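You operate a simulated robot arm through the tools that you are given. There is no shell and no other tool.

Carry out the task below with a simulated robot arm. There is one attempt and no reset: what you move stays moved.

JOB
Clear the crumpled cards from under the gate and prove the feed.
Fine: feeder off and gate raised first, tear nothing; cards in the returns tray; gate down, on, one test, SINGLE.

The check looks at the end state, three seconds after you hand in, the way a careful person would. Anything else that was tipped, shoved, dropped, spilled or broken makes it a failure.

ROBOT AND FRAMES
A 7-joint arm with a two-finger parallel gripper, fixed in place. Base frame: the origin is at the foot of the arm, x ahead of it, y to its left, z up; the work surface is at about z = 0.85. Readings come in m, rad, newtons and seconds.
Its first joint turns from -2.897 to 2.897 rad. Payload 4.4 kg.
Tool frame: the origin (TCP) lies between the finger pads and is the grasp point; the fingertips stand 0.023 m ahead of it; z points along the fingers, y is the line along which they close. The gripper opens to 0.094 m. The fingers are 0.038 m wide and 0.01 m thick; the gripper's body (0.054 by 0.096 m) begins 0.039 m behind the TCP.
Orientation is that of the tool frame in the base frame, as [roll, pitch, yaw] about the fixed x, y, z axes, in that order (R = Rz(yaw) Ry(pitch) Rx(roll)). With the fingers straight down and closing along the base's y, the tool's x points along the base's -x, its y along +y and its z along -z.

CONTROLS
- The arm moves only by the tool jog_arm. Its argument "motion" is text: rows parted by semicolons, each of 7 numbers parted by spaces: the shift along the tool's x, y, z in m, then the turn, a rotation vector about the tool's x, y, z in rad, then the closure, from 0 (fully open) to 1 (shut). In form: dx dy dz ax ay az grip; .... A call has 1 to 20 rows; each row is the pose to reach, as a shift and turn from the pose commanded when the call began, along the tool's axes at that moment. Rows are played at 5 a second. More than 0.05 m and 0.15 rad between two rows, or a gripper value outside its range, and nothing of the call is played. Where a pose cannot be reached the arm comes as near as it can. A force on the tool above 40 N (or 10 N above the force at the start of the call, whichever is more), or a blocked arm, ends the call early, and 0.2 s more pass. Each finger travels about 0.072 m/s and halts on what it meets, pressing with about 40 N; the grip force reading is that of the motor and also rises with nothing between the fingers. The clock runs only during rows and for 0.2 s after the last one: add rows that repeat a pose to give the fingers time. It gives the time, the measured TCP pose, the force on the tool (base axes), the opening and the grip force at its end, in the units of the frame above (readings bear some noise), with the torque about the TCP (base axes, N m) and any sound that the robot's microphone picked up.
- Cameras (640 x 400 px; columns grow to the right, rows downward): "scene" is fixed at [0.2197, -0.6518, 1.5201]; the picture's right is [0.79, -0.61, 0.00], its down [-0.35, -0.45, -0.82] and it looks along [0.50, 0.65, -0.57] (base axes); focal length 328 px, centre (320, 200). "wrist" rides on the gripper at [0.086, 0.016, -0.075] in the tool frame; the picture's right is [-0.18, 0.98, 0.00], its down [-0.58, -0.11, -0.81] and it looks along [-0.79, -0.15, 0.59] (tool axes); focal length 243 px, centre (320, 200). There is no depth. A picture from a camera that has moved, and an enlarged one, comes with that camera's place and axes in the base frame and with its lens.
- capture(camera): a new picture of that camera. No time passes.
- zoom(camera, box): a new picture of the part [left, top, right, bottom] of that camera's present view, enlarged. No time passes.
- finish_job(): hands the job in; it is judged then, once.

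Nothing tells you positions but the pictures and the camera data. Unless the task says otherwise, let go and move clear before handing in.

The tools are called as name(argument=value, ...) on one line, values as JSON. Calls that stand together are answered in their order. jog_arm: Moves the arm, as the interface text tells. Its arguments: {"type":"object","properties":{"motion":{"type":"string"}},"required":["motion"]} The other tools are called the same way: capture (camera) takes a picture; zoom (camera, box) takes an enlarged picture of a part of a camera's view; finish_job () hands the job in.

At the start:

```text
time: 0.0
position: [0.5774, 0.1654, 1.2181]
ee_rot: [-3.141, 0.001, 3.14]
ft_force: [0.5, -0.3, -0.4]
ft_torque: [0.0, -0.01, -0.02]
grip_width: 0.0939
gripper_force: 0.1
```

scene: 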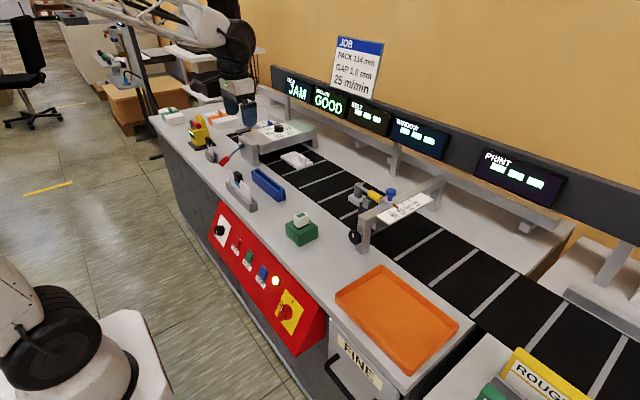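
wrist: 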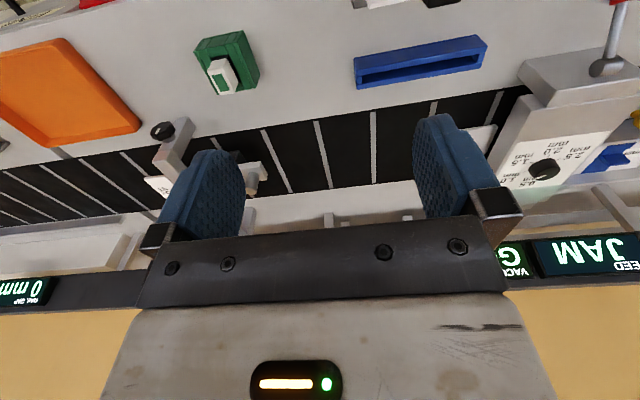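

I see a card feed line with a gate, a red control panel, trays, and displays showing JAM. I'll zoom in on the parts before moving anything.

zoom(camera="scene", box=[140, 90, 340, 215])

zoom(camera="scene", box=[200, 190, 340, 360])

zoom(camera="scene", box=[270, 30, 580, 220])

zoom(camera="scene", box=[320, 160, 640, 400])

zoom(camera="wrist", box=[340, 0, 640, 200])

```text
3.20 times, centred on (240, 152) of scene
camera zoom: at [0.2197, -0.6518, 1.5201], right [0.79, -0.61, 0.0], down [-0.35, -0.45, -0.82], along [0.5, 0.65, -0.57], focal length 1049 px, centre (576, 352)
```

zoom: 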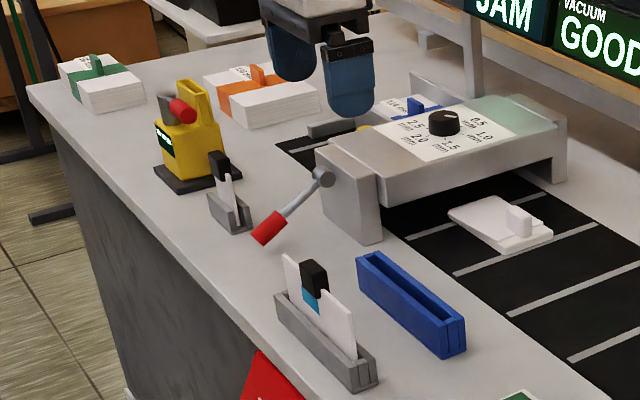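

```text
2.35 times, centred on (270, 275) of scene
camera zoom: at [0.2197, -0.6518, 1.5201], right [0.79, -0.61, 0.0], down [-0.35, -0.45, -0.82], along [0.5, 0.65, -0.57], focal length 771 px, centre (438, 24)
```

zoom: 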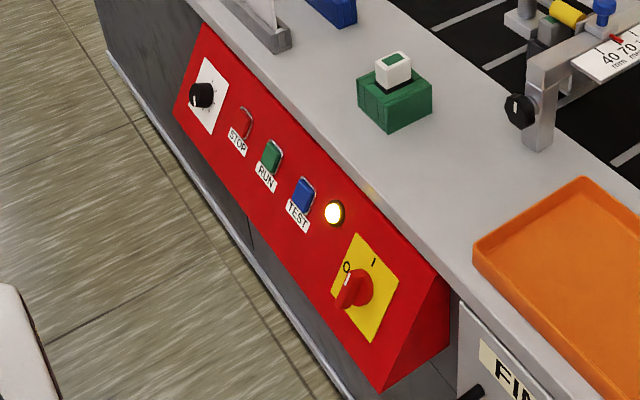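

```text
2.06 times, centred on (425, 125) of scene
camera zoom: at [0.2197, -0.6518, 1.5201], right [0.79, -0.61, 0.0], down [-0.35, -0.45, -0.82], along [0.5, 0.65, -0.57], focal length 677 px, centre (103, 355)
```

zoom: 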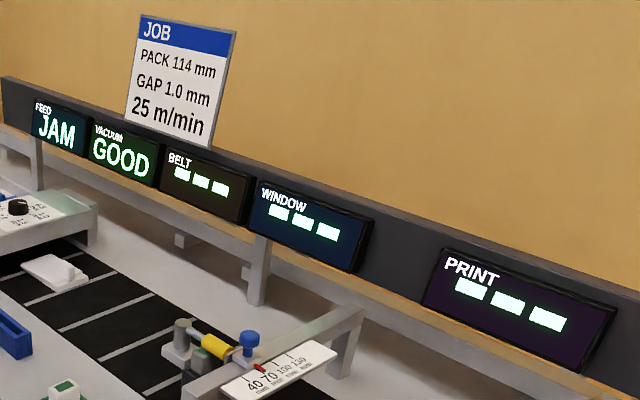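

```text
1.67 times, centred on (480, 280) of scene
camera zoom: at [0.2197, -0.6518, 1.5201], right [0.79, -0.61, 0.0], down [-0.35, -0.45, -0.82], along [0.5, 0.65, -0.57], focal length 546 px, centre (53, 67)
```

zoom: 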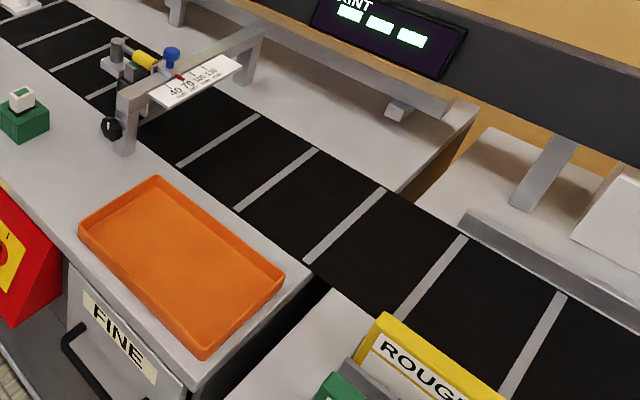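

```text
2.00 times, centred on (490, 100) of wrist
camera zoom: at [0.4898, 0.1816, 1.292], right [0.18, 0.98, 0.0], down [0.58, -0.11, 0.81], along [0.79, -0.15, -0.59], focal length 485 px, centre (-20, 400)
```

zoom: 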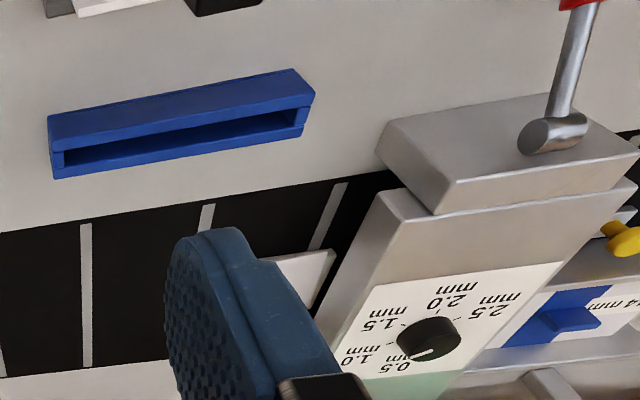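

I'll enlarge more details: the feeder, panel, displays and packs, to read labels and the present settings.

zoom(camera="scene", box=[230, 100, 330, 180])

zoom(camera="scene", box=[140, 95, 240, 175])

zoom(camera="scene", box=[205, 200, 265, 250])

zoom(camera="scene", box=[245, 240, 335, 350])

zoom(camera="scene", box=[330, 160, 460, 260])

zoom(camera="wrist", box=[0, 0, 320, 200])

zoom(camera="scene", box=[0, 0, 320, 200])

```text
5.00 times, centred on (280, 140) of scene
camera zoom: at [0.2197, -0.6518, 1.5201], right [0.79, -0.61, 0.0], down [-0.35, -0.45, -0.82], along [0.5, 0.65, -0.57], focal length 1639 px, centre (520, 500)
```

zoom: 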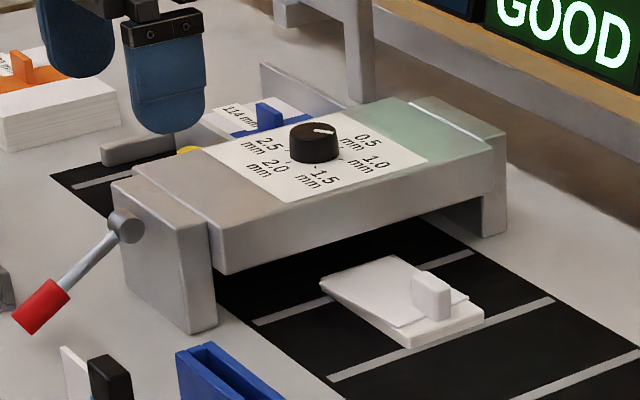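

```text
5.00 times, centred on (190, 135) of scene
camera zoom: at [0.2197, -0.6518, 1.5201], right [0.79, -0.61, 0.0], down [-0.35, -0.45, -0.82], along [0.5, 0.65, -0.57], focal length 1639 px, centre (970, 525)
```

zoom: 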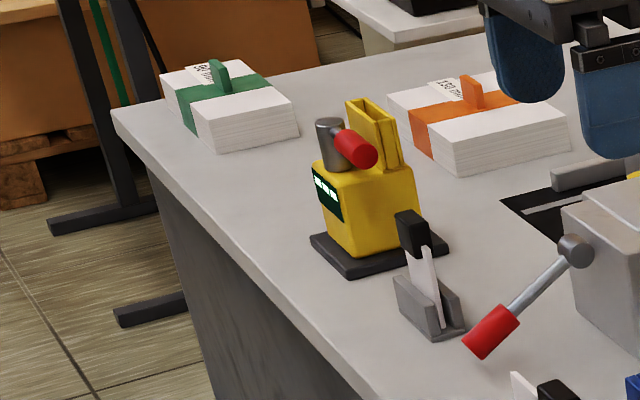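

```text
8.00 times, centred on (235, 225) of scene
camera zoom: at [0.2197, -0.6518, 1.5201], right [0.79, -0.61, 0.0], down [-0.35, -0.45, -0.82], along [0.5, 0.65, -0.57], focal length 2622 px, centre (1000, 0)
```

zoom: 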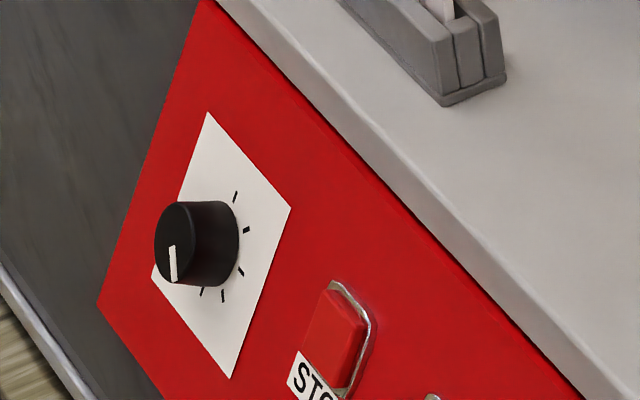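

```text
3.64 times, centred on (290, 295) of scene
camera zoom: at [0.2197, -0.6518, 1.5201], right [0.79, -0.61, 0.0], down [-0.35, -0.45, -0.82], along [0.5, 0.65, -0.57], focal length 1192 px, centre (429, -146)
```

zoom: 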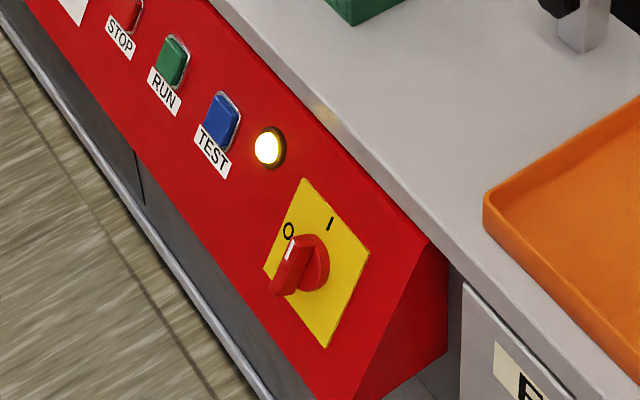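

```text
4.00 times, centred on (395, 210) of scene
camera zoom: at [0.2197, -0.6518, 1.5201], right [0.79, -0.61, 0.0], down [-0.35, -0.45, -0.82], along [0.5, 0.65, -0.57], focal length 1311 px, centre (20, 160)
```

zoom: 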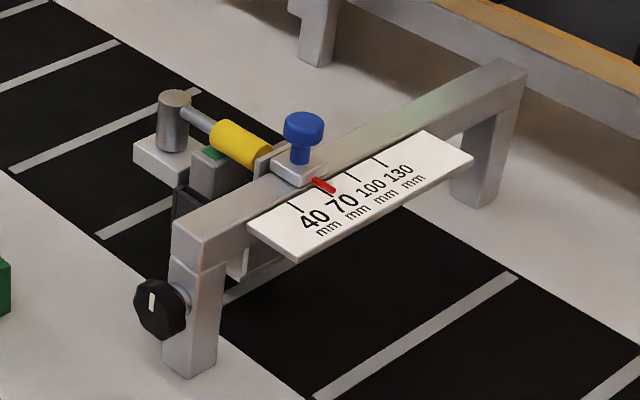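

```text
2.00 times, centred on (160, 100) of wrist
camera zoom: at [0.4898, 0.1816, 1.292], right [0.18, 0.98, 0.0], down [0.58, -0.11, 0.81], along [0.79, -0.15, -0.59], focal length 485 px, centre (640, 400)
```

zoom: 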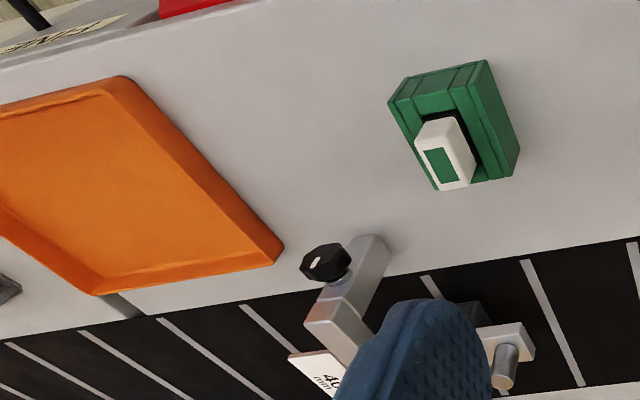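

```text
2.00 times, centred on (160, 100) of scene
camera zoom: at [0.2197, -0.6518, 1.5201], right [0.79, -0.61, 0.0], down [-0.35, -0.45, -0.82], along [0.5, 0.65, -0.57], focal length 656 px, centre (640, 400)
```

zoom: 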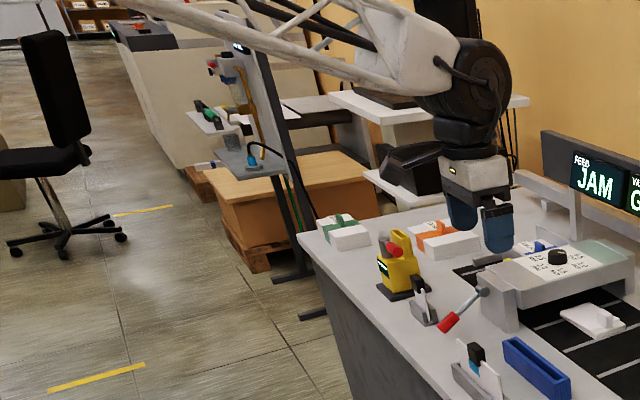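

The displays show FEED JAM, the card and tab sits half under the gate bridge, and the panel faces me at the front of the table. I'll move the wrist camera back and lower to read the panel and its switches.

jog_arm(motion="0.03 -0.02 0.028 0 0 0 0; 0.06 -0.04 0.056 0 0 0 0; 0.09 -0.06 0.084 0 0 0 0; 0.12 -0.08 0.112 0 0 0 0; 0.15 -0.1 0.14 0 0 0 0; 0.177 -0.115 0.168 0 0 0 0")

capture(camera="wrist")

capture(camera="scene")

```text
time: 1.4
position: [0.398, 0.0527, 1.0473]
ee_rot: [3.139, -0.002, 3.141]
ft_force: [0.1, 0.7, 0.1]
ft_torque: [0.0, -0.01, -0.02]
grip_width: 0.0939
gripper_force: 0.0
```

```text
taken
camera wrist: at [0.3118, 0.0683, 1.1234], right [0.18, 0.98, 0.0], down [0.58, -0.11, 0.81], along [0.79, -0.15, -0.59], focal length 243 px, centre (320, 200)
```

wrist: 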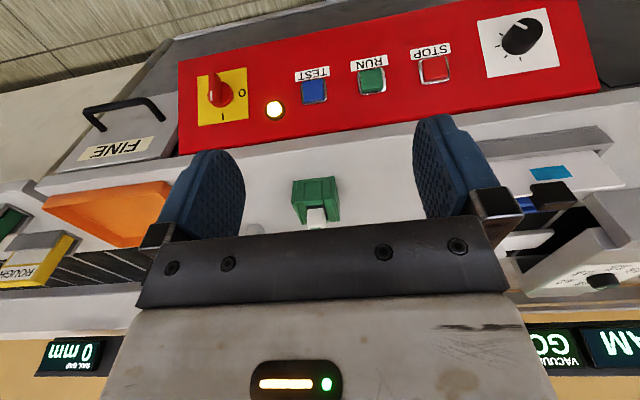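

```text
taken
```

scene: 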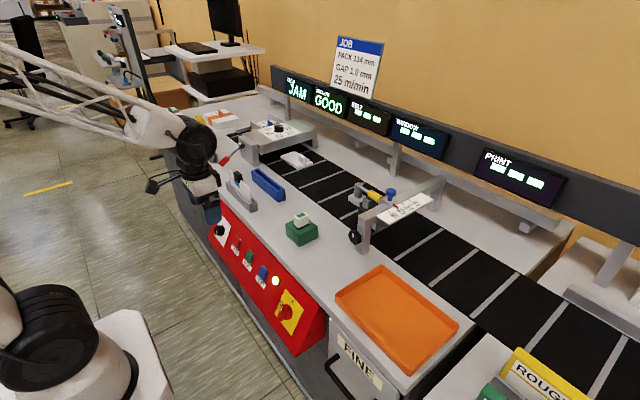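

The panel is now in view (upside down). I'll enlarge its switch, lamp and buttons.

zoom(camera="wrist", box=[170, 50, 300, 140])

zoom(camera="wrist", box=[290, 30, 460, 110])

zoom(camera="wrist", box=[460, 0, 600, 90])

zoom(camera="wrist", box=[0, 300, 140, 390])

zoom(camera="wrist", box=[480, 120, 640, 230])

zoom(camera="scene", box=[200, 90, 340, 190])

```text
4.44 times, centred on (235, 95) of wrist
camera zoom: at [0.3118, 0.0683, 1.1234], right [0.18, 0.98, 0.0], down [0.58, -0.11, 0.81], along [0.79, -0.15, -0.59], focal length 1078 px, centre (698, 667)
```

zoom: 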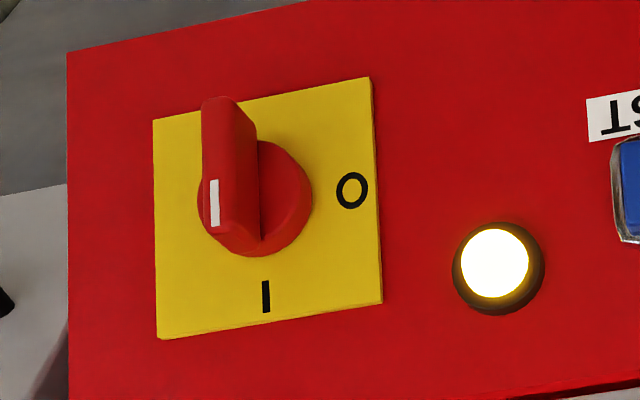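

```text
3.76 times, centred on (375, 70) of wrist
camera zoom: at [0.3118, 0.0683, 1.1234], right [0.18, 0.98, 0.0], down [0.58, -0.11, 0.81], along [0.79, -0.15, -0.59], focal length 913 px, centre (113, 689)
```

zoom: 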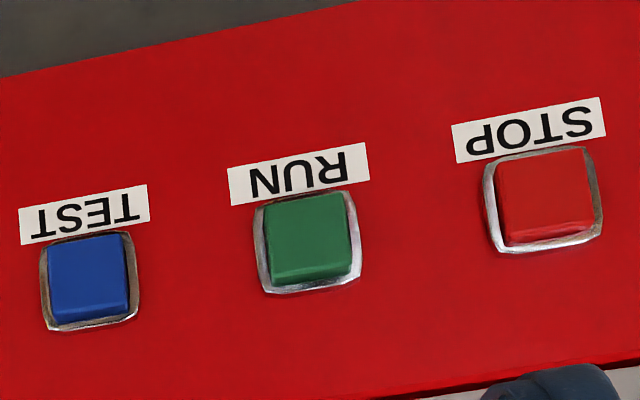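

```text
4.44 times, centred on (530, 45) of wrist
camera zoom: at [0.3118, 0.0683, 1.1234], right [0.18, 0.98, 0.0], down [0.58, -0.11, 0.81], along [0.79, -0.15, -0.59], focal length 1078 px, centre (-613, 889)
```

zoom: 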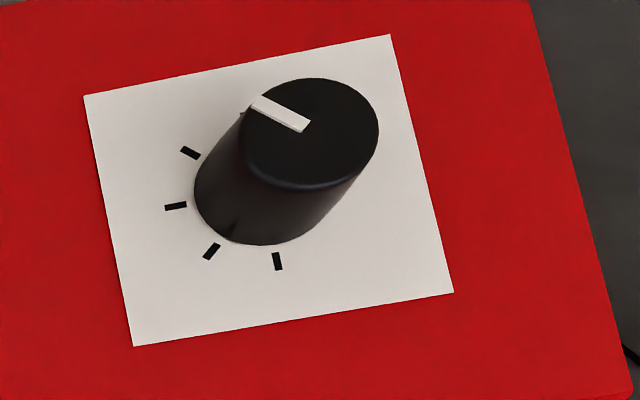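

```text
4.44 times, centred on (70, 345) of wrist
camera zoom: at [0.3118, 0.0683, 1.1234], right [0.18, 0.98, 0.0], down [0.58, -0.11, 0.81], along [0.79, -0.15, -0.59], focal length 1078 px, centre (1431, -444)
```

zoom: 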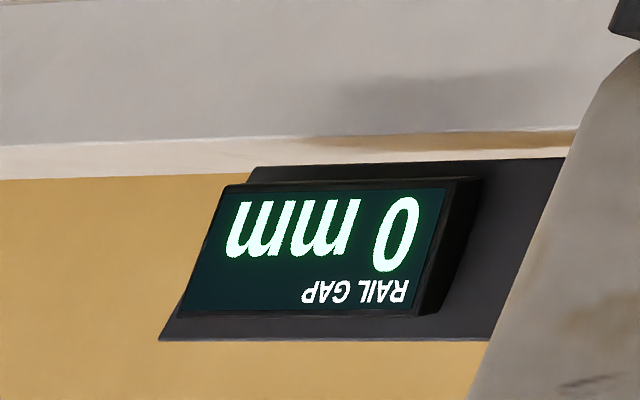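

```text
3.64 times, centred on (560, 175) of wrist
camera zoom: at [0.3118, 0.0683, 1.1234], right [0.18, 0.98, 0.0], down [0.58, -0.11, 0.81], along [0.79, -0.15, -0.59], focal length 882 px, centre (-553, 291)
```

zoom: 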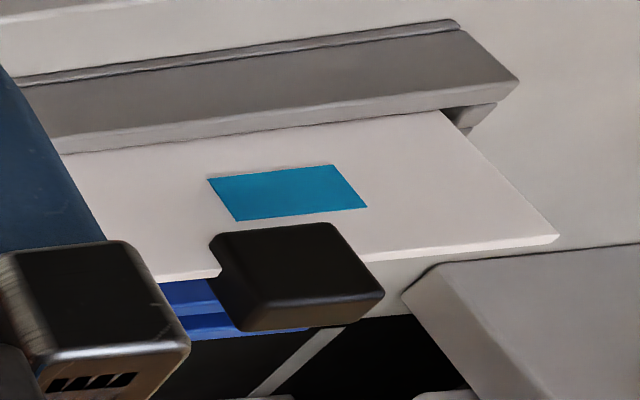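

```text
4.00 times, centred on (270, 140) of scene
camera zoom: at [0.2197, -0.6518, 1.5201], right [0.79, -0.61, 0.0], down [-0.35, -0.45, -0.82], along [0.5, 0.65, -0.57], focal length 1311 px, centre (520, 440)
```

zoom: 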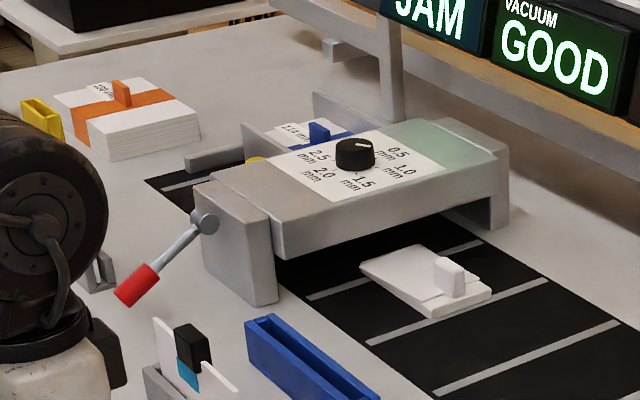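

The isolator points at I (on) with the lamp lit, and next to it are TEST, RUN, STOP and a speed dial. I'll move the camera over the feeder to look at the gate lever, gap knob and jammed cards.

jog_arm(motion="-0.01 0.015 -0.04 0 0 0 0; -0.02 0.03 -0.08 0 0 0 0; -0.04 0.06 -0.11 0 0 0 0; -0.07 0.09 -0.13 0 0 0 0; -0.1 0.12 -0.15 0 0 0 0; -0.13 0.155 -0.165 0 0 0 0; -0.16 0.19 -0.18 0 0 0 0; -0.19 0.225 -0.195 0 0 0 0; -0.215 0.265 -0.2 0 0 0 0; -0.24 0.3 -0.2 0 0 0 0; -0.27 0.335 -0.2 0 0 0 0; -0.3 0.37 -0.2 0 0 0 0")

capture(camera="wrist")

capture(camera="scene")

```text
time: 4.0
position: [0.6998, 0.4193, 1.2469]
ee_rot: [3.141, -0.001, 3.141]
ft_force: [0.4, 0.4, 0.3]
ft_torque: [0.0, -0.02, -0.01]
grip_width: 0.0941
gripper_force: 0.0
```

```text
taken
camera wrist: at [0.6134, 0.4359, 1.3216], right [0.18, 0.98, 0.0], down [0.58, -0.11, 0.81], along [0.79, -0.15, -0.59], focal length 243 px, centre (320, 200)
```

wrist: 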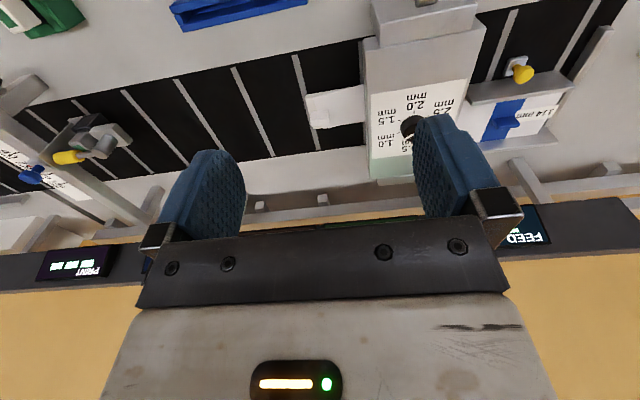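

```text
taken
```

scene: 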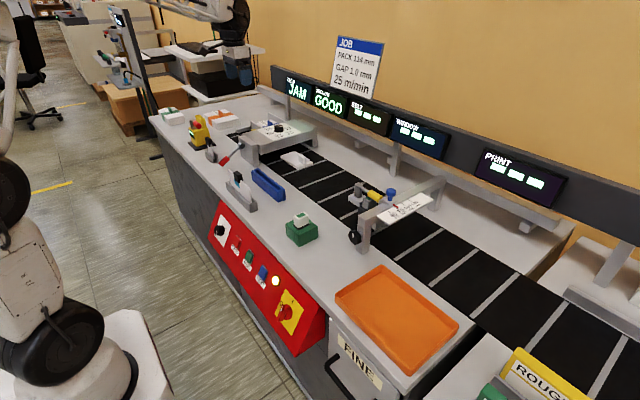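

The feeder lies at the right in view. I'll enlarge the pieces visible here.

zoom(camera="wrist", box=[290, 0, 500, 200])

zoom(camera="wrist", box=[430, 20, 640, 180])

zoom(camera="scene", box=[150, 100, 250, 180])

zoom(camera="scene", box=[220, 110, 330, 190])

```text
2.00 times, centred on (395, 100) of wrist
camera zoom: at [0.6134, 0.4359, 1.3216], right [0.18, 0.98, 0.0], down [0.58, -0.11, 0.81], along [0.79, -0.15, -0.59], focal length 485 px, centre (170, 400)
```

zoom: 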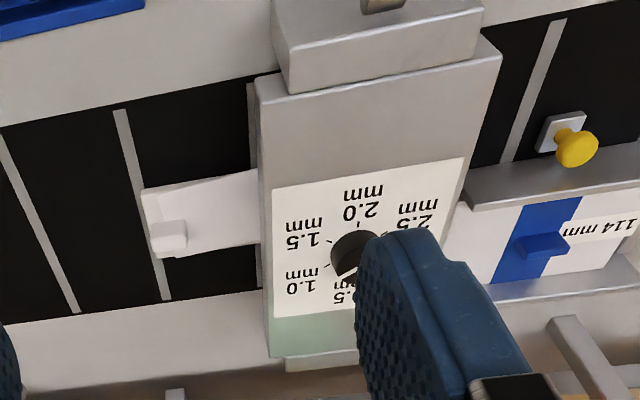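

```text
2.50 times, centred on (535, 100) of wrist
camera zoom: at [0.6134, 0.4359, 1.3216], right [0.18, 0.98, 0.0], down [0.58, -0.11, 0.81], along [0.79, -0.15, -0.59], focal length 606 px, centre (-218, 450)
```

zoom: 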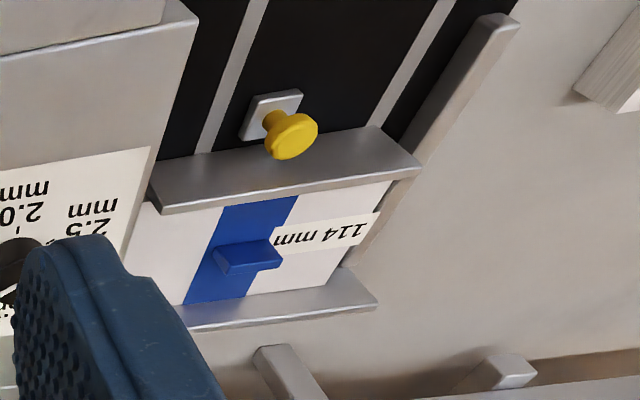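

```text
5.00 times, centred on (200, 140) of scene
camera zoom: at [0.2197, -0.6518, 1.5201], right [0.79, -0.61, 0.0], down [-0.35, -0.45, -0.82], along [0.5, 0.65, -0.57], focal length 1639 px, centre (920, 500)
```

zoom: 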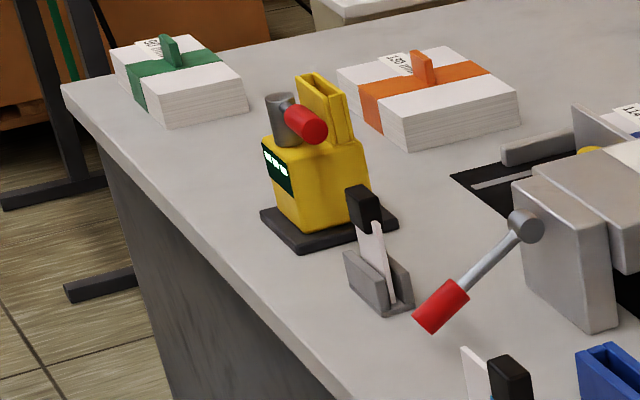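

```text
5.00 times, centred on (275, 150) of scene
camera zoom: at [0.2197, -0.6518, 1.5201], right [0.79, -0.61, 0.0], down [-0.35, -0.45, -0.82], along [0.5, 0.65, -0.57], focal length 1639 px, centre (545, 450)
```

zoom: 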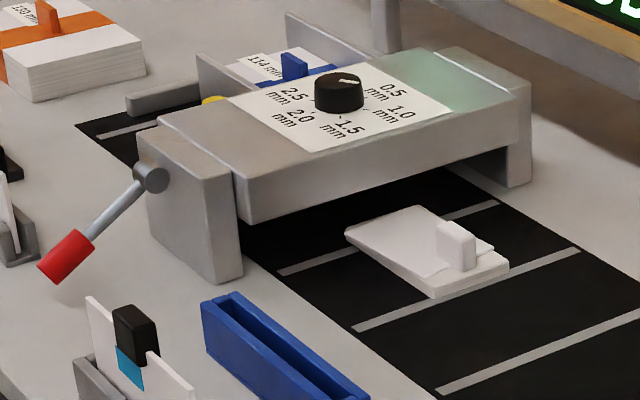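

The 114 mm pack is in the hopper; the gap knob is hidden by a finger. I'll shift left for a clear view of the knob and lever.

jog_arm(motion="0.02 0.04 0 0 0 0 0; 0.03 0.08 0 0 0 0 0; 0.04 0.12 0 0 0 0 0; 0.04 0.15 0 0 0 0 0")

capture(camera="wrist")

zoom(camera="wrist", box=[220, 0, 440, 200])

zoom(camera="wrist", box=[380, 0, 640, 180])

```text
time: 5.0
position: [0.6588, 0.5716, 1.2489]
ee_rot: [-3.14, 0.001, -3.141]
ft_force: [0.0, 0.3, -0.5]
ft_torque: [-0.03, 0.0, -0.01]
grip_width: 0.0938
gripper_force: 0.1
```

```text
taken
camera wrist: at [0.5717, 0.5886, 1.3239], right [0.18, 0.98, 0.0], down [0.58, -0.11, 0.81], along [0.79, -0.15, -0.59], focal length 243 px, centre (320, 200)
```

wrist: 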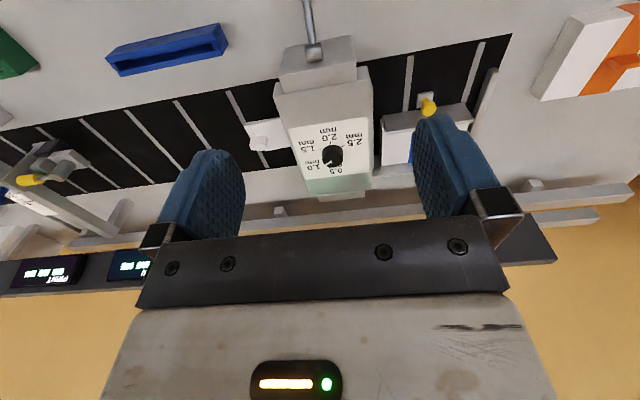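

```text
2.00 times, centred on (330, 100) of wrist
camera zoom: at [0.5717, 0.5886, 1.3239], right [0.18, 0.98, 0.0], down [0.58, -0.11, 0.81], along [0.79, -0.15, -0.59], focal length 485 px, centre (300, 400)
```

zoom: 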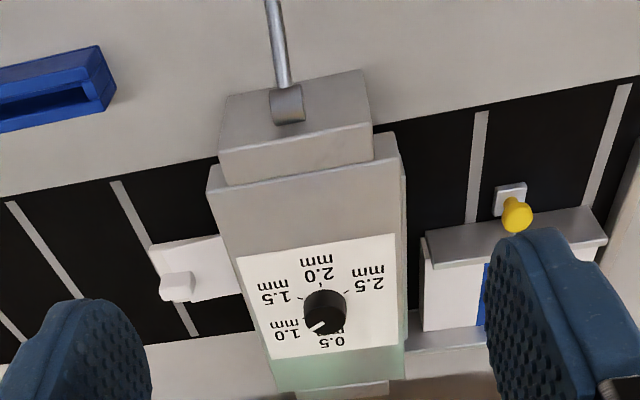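

```text
2.22 times, centred on (510, 90) of wrist
camera zoom: at [0.5717, 0.5886, 1.3239], right [0.18, 0.98, 0.0], down [0.58, -0.11, 0.81], along [0.79, -0.15, -0.59], focal length 539 px, centre (-102, 444)
```

zoom: 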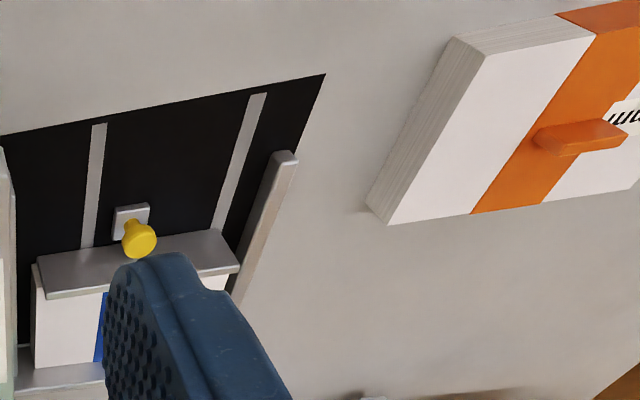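

zoom(camera="wrist", box=[290, 115, 375, 205])

zoom(camera="wrist", box=[230, 80, 310, 165])

zoom(camera="wrist", box=[270, 0, 370, 80])

```text
4.44 times, centred on (332, 160) of wrist
camera zoom: at [0.5717, 0.5886, 1.3239], right [0.18, 0.98, 0.0], down [0.58, -0.11, 0.81], along [0.79, -0.15, -0.59], focal length 1078 px, centre (264, 378)
```

zoom: 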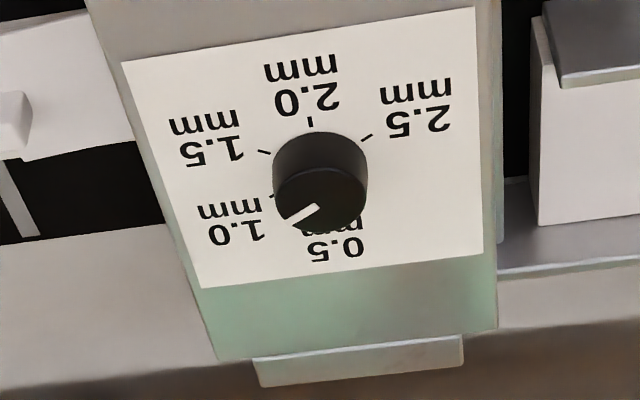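

```text
4.71 times, centred on (270, 122) of wrist
camera zoom: at [0.5717, 0.5886, 1.3239], right [0.18, 0.98, 0.0], down [0.58, -0.11, 0.81], along [0.79, -0.15, -0.59], focal length 1142 px, centre (555, 565)
```

zoom: 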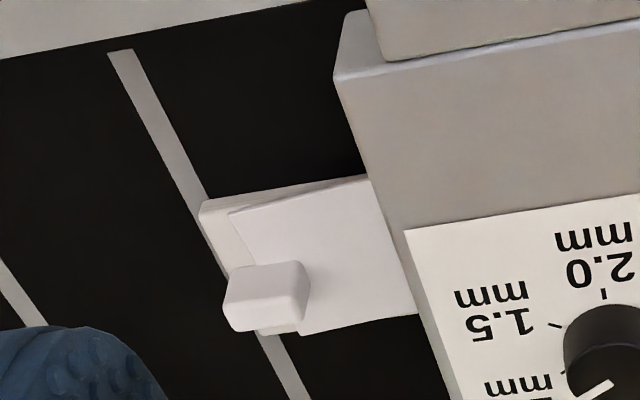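

```text
5.00 times, centred on (320, 40) of wrist
camera zoom: at [0.5717, 0.5886, 1.3239], right [0.18, 0.98, 0.0], down [0.58, -0.11, 0.81], along [0.79, -0.15, -0.59], focal length 1213 px, centre (320, 1000)
```

zoom: 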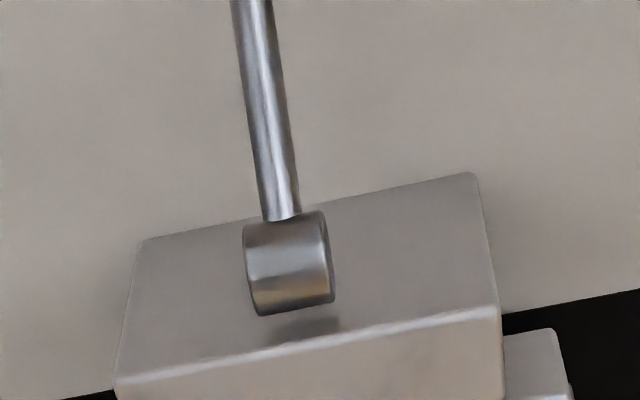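

The gap knob reads 1.0 mm as the job sheet asks, and the gate lever is down at about (0.64, 0.55, 0.875) with its hub near (0.727, 0.55, 0.93). Before acting I'll look at the right-hand side to identify the returns tray.

zoom(camera="scene", box=[460, 280, 640, 400])

zoom(camera="scene", box=[320, 250, 470, 400])

jog_arm(motion="0.02 -0.045 0 0 0 0 0; 0.04 -0.09 0 0 0 0 0; 0.06 -0.135 0 0 0 0 0; 0.08 -0.18 0 0 0 0 0; 0.1 -0.225 0 0 0 0 0; 0.12 -0.27 0 0 0 0 0; 0.14 -0.315 0 0 0 0 0; 0.15 -0.36 0 0 0 0 0; 0.16 -0.405 0 0 0 0 0; 0.16 -0.45 0 0 0 0 0; 0.16 -0.495 0 0 0 0 0; 0.16 -0.54 0 0 0 0 0; 0.16 -0.585 0 0 0 0 0; 0.16 -0.63 0 0 0 0 0; 0.15 -0.675 0 0 0 0 0; 0.13 -0.72 0 0 0 0 0; 0.11 -0.765 0 0 0 0 0; 0.1 -0.8 0 0 0 0 0")

capture(camera="wrist")

```text
3.33 times, centred on (550, 340) of scene
camera zoom: at [0.2197, -0.6518, 1.5201], right [0.79, -0.61, 0.0], down [-0.35, -0.45, -0.82], along [0.5, 0.65, -0.57], focal length 1093 px, centre (-447, -267)
```

zoom: 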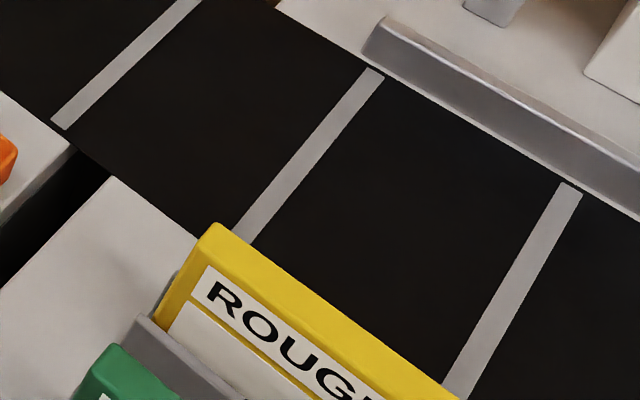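

```text
2.67 times, centred on (395, 325) of scene
camera zoom: at [0.2197, -0.6518, 1.5201], right [0.79, -0.61, 0.0], down [-0.35, -0.45, -0.82], along [0.5, 0.65, -0.57], focal length 874 px, centre (120, -133)
```

zoom: 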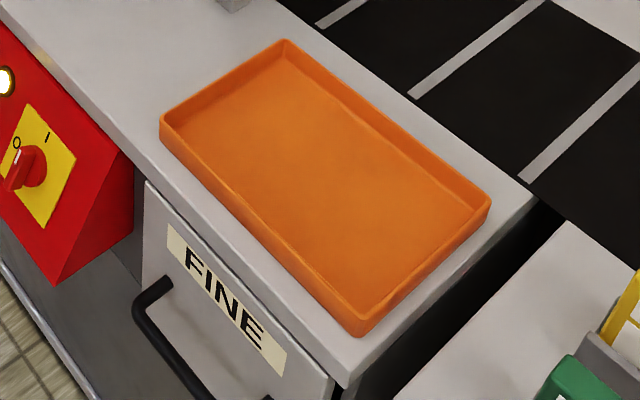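

```text
time: 8.8
position: [0.5601, -0.2305, 1.2515]
ee_rot: [-3.141, 0.0, 3.14]
ft_force: [-0.8, -0.3, 0.1]
ft_torque: [0.02, 0.02, 0.0]
grip_width: 0.094
gripper_force: 0.1
```

```text
taken
camera wrist: at [0.4728, -0.2136, 1.3249], right [0.18, 0.98, 0.0], down [0.58, -0.11, 0.81], along [0.79, -0.15, -0.59], focal length 243 px, centre (320, 200)
```

wrist: 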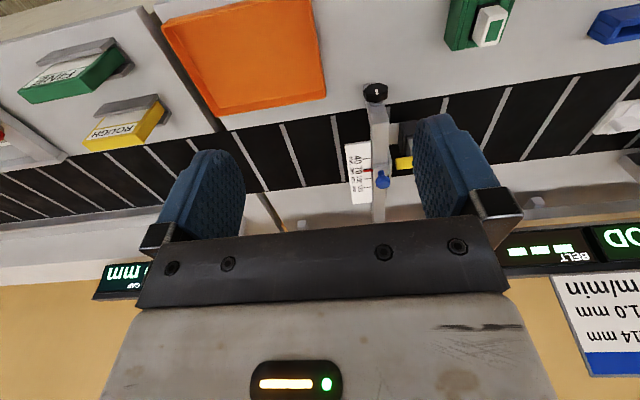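

Further stations appear to the right. I'll enlarge those labels and then look further right.

zoom(camera="wrist", box=[0, 20, 180, 170])

zoom(camera="wrist", box=[140, 0, 340, 140])

jog_arm(motion="0.02 -0.04 -0.01 0 0 0 0; 0.04 -0.08 -0.02 0 0 0 0; 0.06 -0.12 -0.02 0 0 0 0; 0.08 -0.16 -0.02 0 0 0 0; 0.1 -0.2 -0.02 0 0 0 0; 0.12 -0.24 -0.02 0 0 0 0; 0.14 -0.28 -0.02 0 0 0 0")

capture(camera="wrist")

```text
2.67 times, centred on (90, 95) of wrist
camera zoom: at [0.4728, -0.2136, 1.3249], right [0.18, 0.98, 0.0], down [0.58, -0.11, 0.81], along [0.79, -0.15, -0.59], focal length 647 px, centre (933, 480)
```

zoom: 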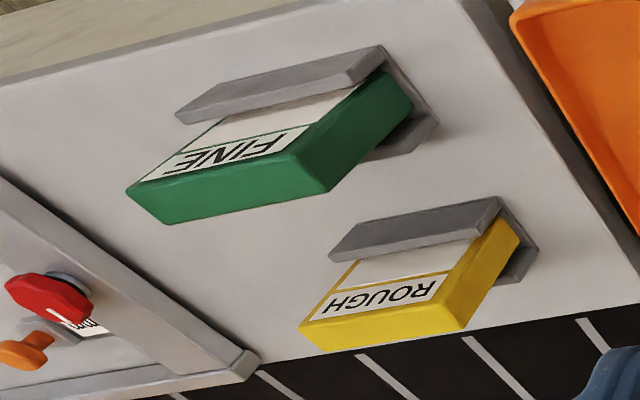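

```text
2.86 times, centred on (240, 70) of wrist
camera zoom: at [0.4728, -0.2136, 1.3249], right [0.18, 0.98, 0.0], down [0.58, -0.11, 0.81], along [0.79, -0.15, -0.59], focal length 693 px, centre (549, 571)
```

zoom: 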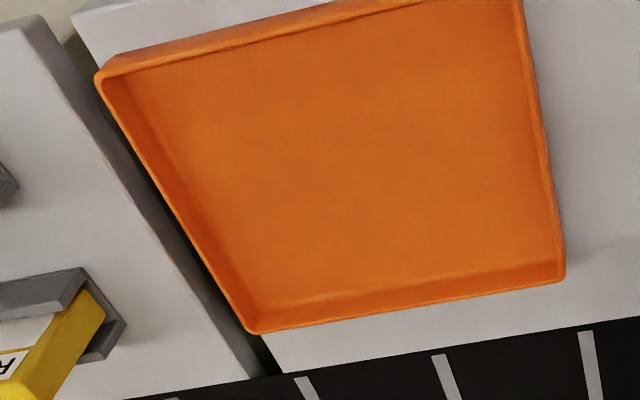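

```text
time: 10.4
position: [0.4193, -0.5126, 1.2688]
ee_rot: [-3.141, 0.001, 3.141]
ft_force: [0.1, 0.1, 0.9]
ft_torque: [-0.03, -0.03, 0.0]
grip_width: 0.0938
gripper_force: 0.0
```

```text
taken
camera wrist: at [0.3318, -0.4945, 1.3444], right [0.18, 0.98, 0.0], down [0.58, -0.11, 0.81], along [0.79, -0.15, -0.59], focal length 243 px, centre (320, 200)
```

wrist: 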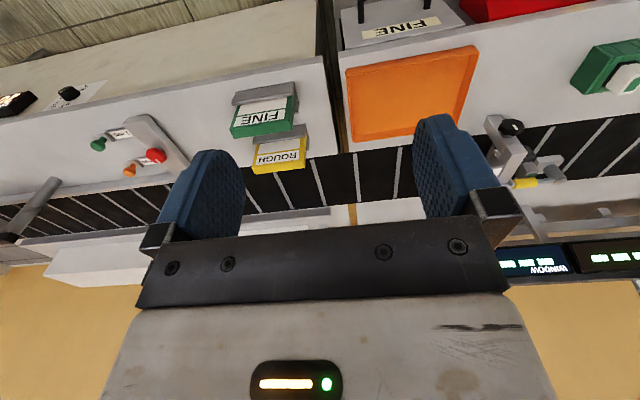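

The orange tray is the only open tray on the bench, so I take it as the returns tray. I'll go back to the panel and turn the isolator to O first; moving to a stand-off in front of it.

jog_arm(motion="0.004 0.042 0.017 0 0 0 0; 0.008 0.084 0.034 0 0 0 0; 0.012 0.126 0.05 0 0 0 0; 0.016 0.168 0.067 0 0 0 0; 0.02 0.21 0.084 0 0 0 0; 0.024 0.252 0.1 0 0 0 0; 0.028 0.294 0.117 0 0 0 0; 0.034 0.336 0.134 0 0 0 0; 0.04 0.378 0.15 0 0 0 0")

jog_arm(motion="0 0 0.02 0 -0.14 0 0; 0 0 0.04 0 -0.28 0 0; 0 0 0.06 0 -0.42 0 0; 0 0 0.08 0 -0.56 0 0; 0 0 0.1 0 -0.7 0 0; 0 0 0.12 0 -0.84 0 0; 0 0 0.14 0 -0.96 0 0; 0 0 0.16 0 -1.047 0 0")

capture(camera="wrist")

capture(camera="scene")

```text
time: 11.7
position: [0.4017, -0.2856, 1.1669]
ee_rot: [3.127, -0.022, -3.138]
ft_force: [-2.9, 1.8, 0.9]
ft_torque: [-0.16, -0.24, -0.03]
grip_width: 0.0942
gripper_force: 0.0
stopped in row 6: the force on the tool passed its limit at 54 N (the readings are from after the stop); the commanded pose is now the measured one
```

```text
time: 12.9
position: [0.4507, -0.2331, 1.0255]
ee_rot: [3.037, 0.583, -3.042]
ft_force: [-0.4, 1.2, 1.2]
ft_torque: [0.03, -0.01, -0.01]
grip_width: 0.0941
gripper_force: 0.1
stopped in row 6: the arm was blocked; the commanded pose is now the measured one
```

```text
taken
camera wrist: at [0.3362, -0.236, 1.0416], right [0.0, 0.98, 0.19], down [0.07, -0.19, 0.98], along [1.0, 0.01, -0.07], focal length 243 px, centre (320, 200)
```

wrist: 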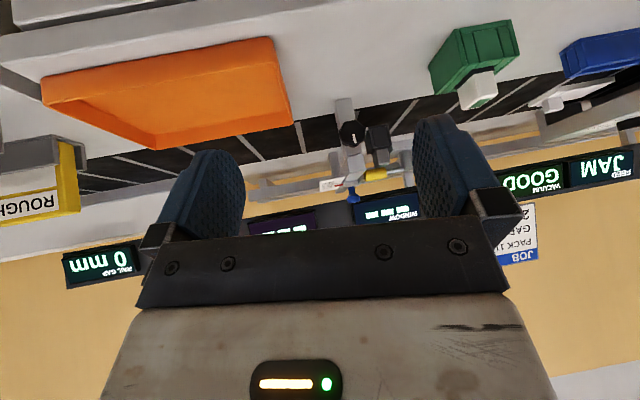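

```text
taken
```

scene: 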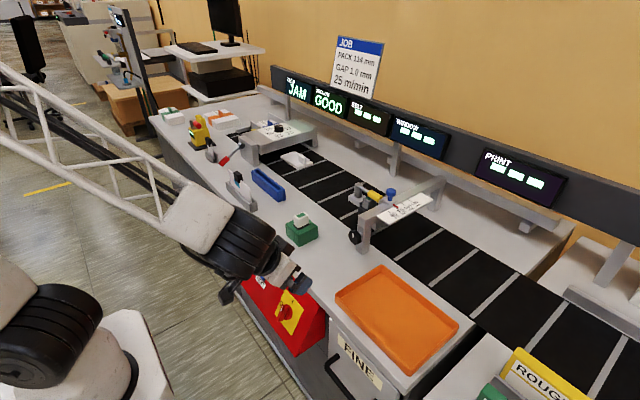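

The sweep stopped on a force spike in mid-air and the tilt was then blocked, though nothing on the bench appears to have moved. I'll look at the arm's posture before moving again.

zoom(camera="scene", box=[0, 40, 340, 400])

zoom(camera="scene", box=[180, 180, 340, 360])

```text
1.11 times, centred on (170, 220) of scene
camera zoom: at [0.2197, -0.6518, 1.5201], right [0.79, -0.61, 0.0], down [-0.35, -0.45, -0.82], along [0.5, 0.65, -0.57], focal length 364 px, centre (487, 178)
```

zoom: 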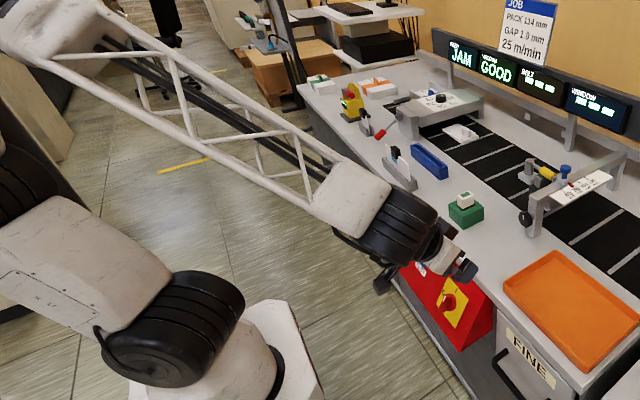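

```text
2.22 times, centred on (260, 270) of scene
camera zoom: at [0.2197, -0.6518, 1.5201], right [0.79, -0.61, 0.0], down [-0.35, -0.45, -0.82], along [0.5, 0.65, -0.57], focal length 728 px, centre (453, 44)
```

zoom: 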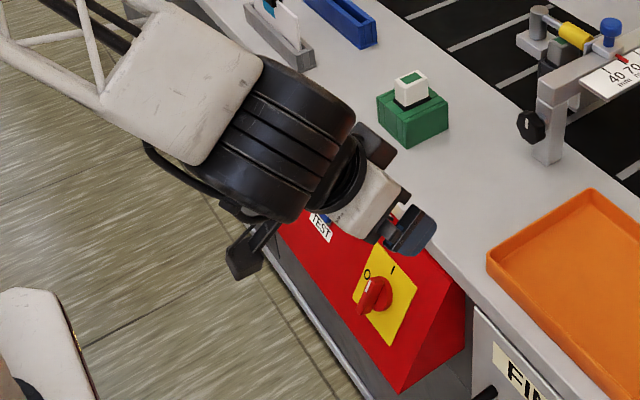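

The arm is folded near its base and seems to have twisted a little; the bench items are untouched. I'll slowly square up the tool here, moving up slightly, and check that it follows.

jog_arm(motion="0 0 -0.01 0.03 0 0.016 0; 0 0 -0.02 0.06 0 0.033 0; 0 0 -0.03 0.09 0 0.05 0; 0 0 -0.04 0.12 0 0.066 0; 0 0 -0.05 0.158 0 0.083 0; 0 0 -0.05 0.158 0 0.083 0")

```text
time: 14.5
position: [0.4303, -0.238, 1.014]
ee_rot: [3.067, 0.498, 3.115]
ft_force: [-0.3, -0.3, 0.6]
ft_torque: [0.04, -0.04, 0.0]
grip_width: 0.094
gripper_force: 0.0
stopped in row 6: the arm was blocked; the commanded pose is now the measured one
```

It still reports being blocked when backing toward the base. I'll try easing outward and up, away from the base, to free it.

jog_arm(motion="-0.02 0 0 0 0 0 0; -0.04 0 0 0 0 0 0; -0.06 0 0.01 0 0 0 0; -0.08 0 0.02 0 0 0 0; -0.08 0 0.02 0 0 0 0")

capture(camera="scene")

```text
time: 15.7
position: [0.509, -0.2424, 1.0378]
ee_rot: [3.07, 0.501, 3.111]
ft_force: [-0.2, 0.8, 0.2]
ft_torque: [0.0, -0.01, -0.01]
grip_width: 0.094
gripper_force: 0.0
```

```text
taken
```

scene: 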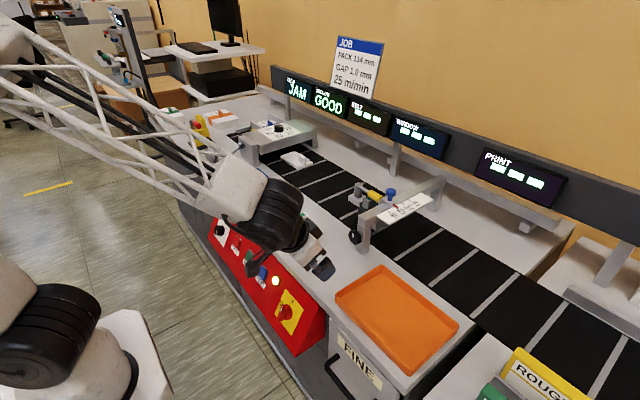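

Moving outward works freely, so the block seems to be the arm folding limit. I'll test tilting further here while letting the tip swing outward.

jog_arm(motion="-0.01 0 0 0.035 -0.07 0 0; -0.02 0 0 0.07 -0.14 0 0; -0.03 0 0 0.07 -0.21 0 0; -0.04 0 0 0.07 -0.28 0 0; -0.05 0 0 0.07 -0.35 0 0; -0.06 0 0 0.07 -0.42 0 0; -0.07 0 0 0.07 -0.5 0 0; -0.07 0 0 0.07 -0.55 0 0; -0.07 0 0 0.07 -0.55 0 0")

capture(camera="scene")

```text
time: 17.7
position: [0.5697, -0.2426, 1.0701]
ee_rot: [3.114, 1.051, 3.074]
ft_force: [-0.3, -0.6, 0.0]
ft_torque: [0.01, 0.04, 0.0]
grip_width: 0.0942
gripper_force: 0.0
```

```text
taken
```

scene: 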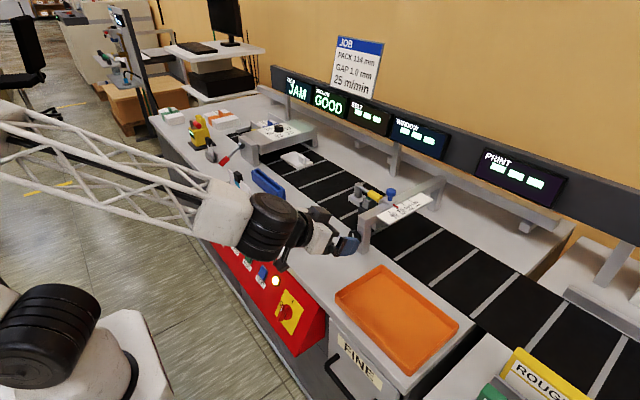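

The 60° tilt works out here. I'll square the tool up and back off toward the panel stand-off in small steps to find how close it can come.

jog_arm(motion="0.0125 0.017 -0.0214 -0.006 0 -0.007 0; 0.025 0.034 -0.0428 -0.012 0 -0.013 0; 0.0375 0.051 -0.0642 -0.018 0 -0.02 0; 0.05 0.068 -0.0856 -0.025 0 -0.027 0; 0.0625 0.0847 -0.107 -0.031 0 -0.0335 0; 0.0625 0.0847 -0.107 -0.031 0 -0.0335 0")

```text
time: 19.1
position: [0.4501, -0.1521, 1.0711]
ee_rot: [3.141, 1.05, -3.141]
ft_force: [0.4, 0.2, 0.2]
ft_torque: [0.0, 0.0, -0.01]
grip_width: 0.0939
gripper_force: 0.0
```

It follows exactly now. I'll descend in front of the panel toward the isolator stand-off.

jog_arm(motion="0.027 0.003 0.01 0 0 0 0; 0.054 0.006 0.02 0 0 0 0; 0.081 0.009 0.029 0 0 0 0; 0.108 0.012 0.039 0 0 0 0; 0.135 0.015 0.049 0 0 0 0; 0.1624 0.0175 0.0586 0 0 0 0; 0.1624 0.0175 0.0586 0 0 0 0")

capture(camera="wrist")

capture(camera="scene")

```text
time: 20.7
position: [0.4208, -0.1352, 0.9001]
ee_rot: [-3.14, 1.051, -3.141]
ft_force: [0.7, -0.9, -0.4]
ft_torque: [0.02, -0.02, 0.0]
grip_width: 0.094
gripper_force: 0.0
```

```text
taken
camera wrist: at [0.3124, -0.1189, 0.8627], right [0.09, 0.98, 0.16], down [-0.41, -0.11, 0.91], along [0.91, -0.15, 0.39], focal length 243 px, centre (320, 200)
```

wrist: 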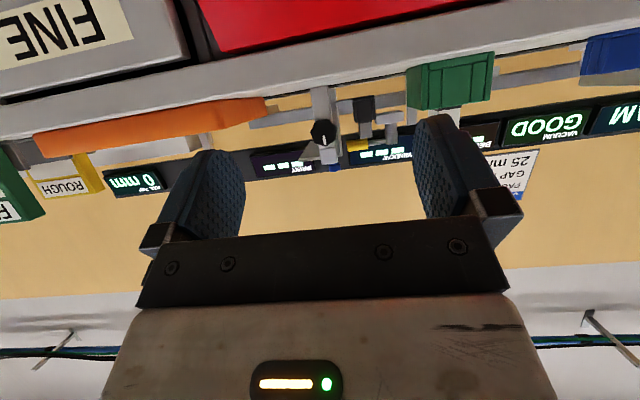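

```text
taken
```

scene: 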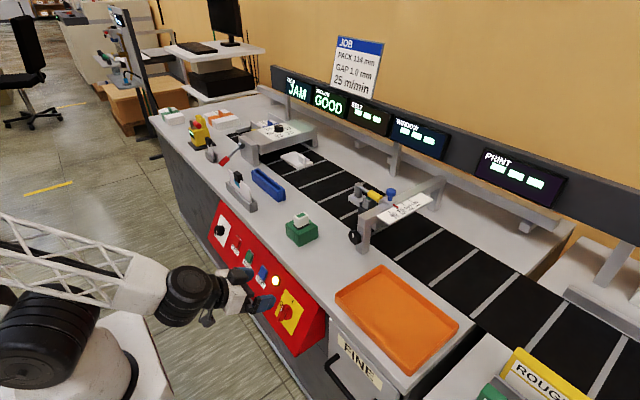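

Good, following well. Lowering further along the panel slope to bring the isolator between the fingers in view.

jog_arm(motion="0.025 0 0.008 0 0 0 0; 0.05 0 0.017 0 0 0 0; 0.076 0 0.026 0 0 0 0; 0.1015 0 0.034 0 0 0 0; 0.1015 0 0.034 0 0 0 0")

capture(camera="wrist")

zoom(camera="wrist", box=[220, 0, 440, 150])

capture(camera="scene")

```text
time: 21.9
position: [0.4003, -0.1348, 0.7951]
ee_rot: [-3.14, 1.052, -3.141]
ft_force: [0.4, -0.2, 0.7]
ft_torque: [-0.03, -0.01, 0.04]
grip_width: 0.0941
gripper_force: 0.0
```

```text
taken
camera wrist: at [0.2913, -0.1187, 0.7581], right [0.09, 0.98, 0.16], down [-0.41, -0.11, 0.91], along [0.91, -0.15, 0.39], focal length 243 px, centre (320, 200)
```

wrist: 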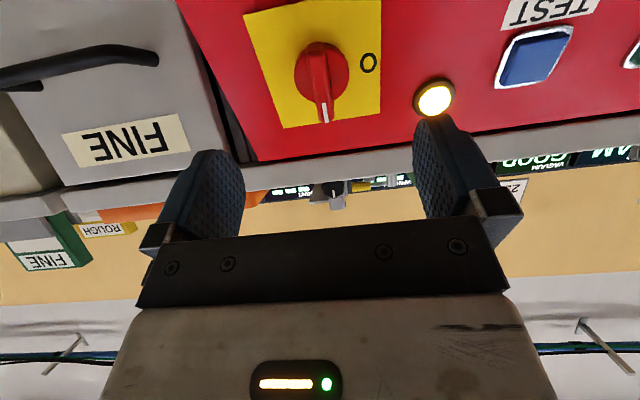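

```text
2.67 times, centred on (330, 75) of wrist
camera zoom: at [0.2913, -0.1187, 0.7581], right [0.09, 0.98, 0.16], down [-0.41, -0.11, 0.91], along [0.91, -0.15, 0.39], focal length 647 px, centre (293, 533)
```

zoom: 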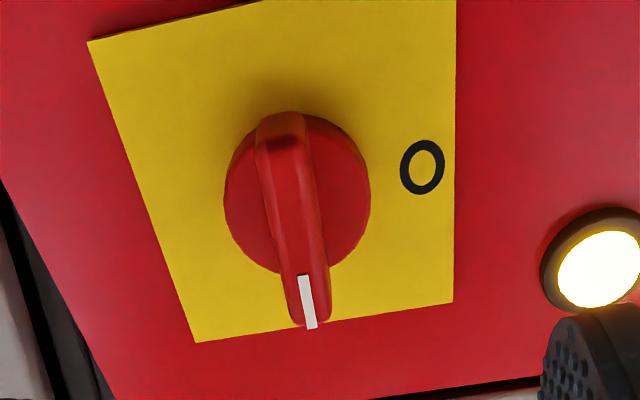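

```text
taken
```

scene: 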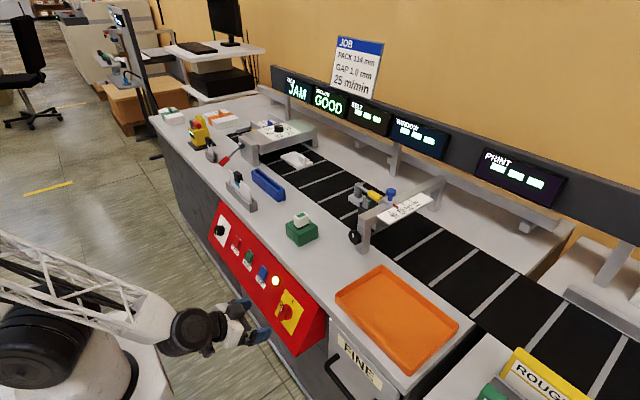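

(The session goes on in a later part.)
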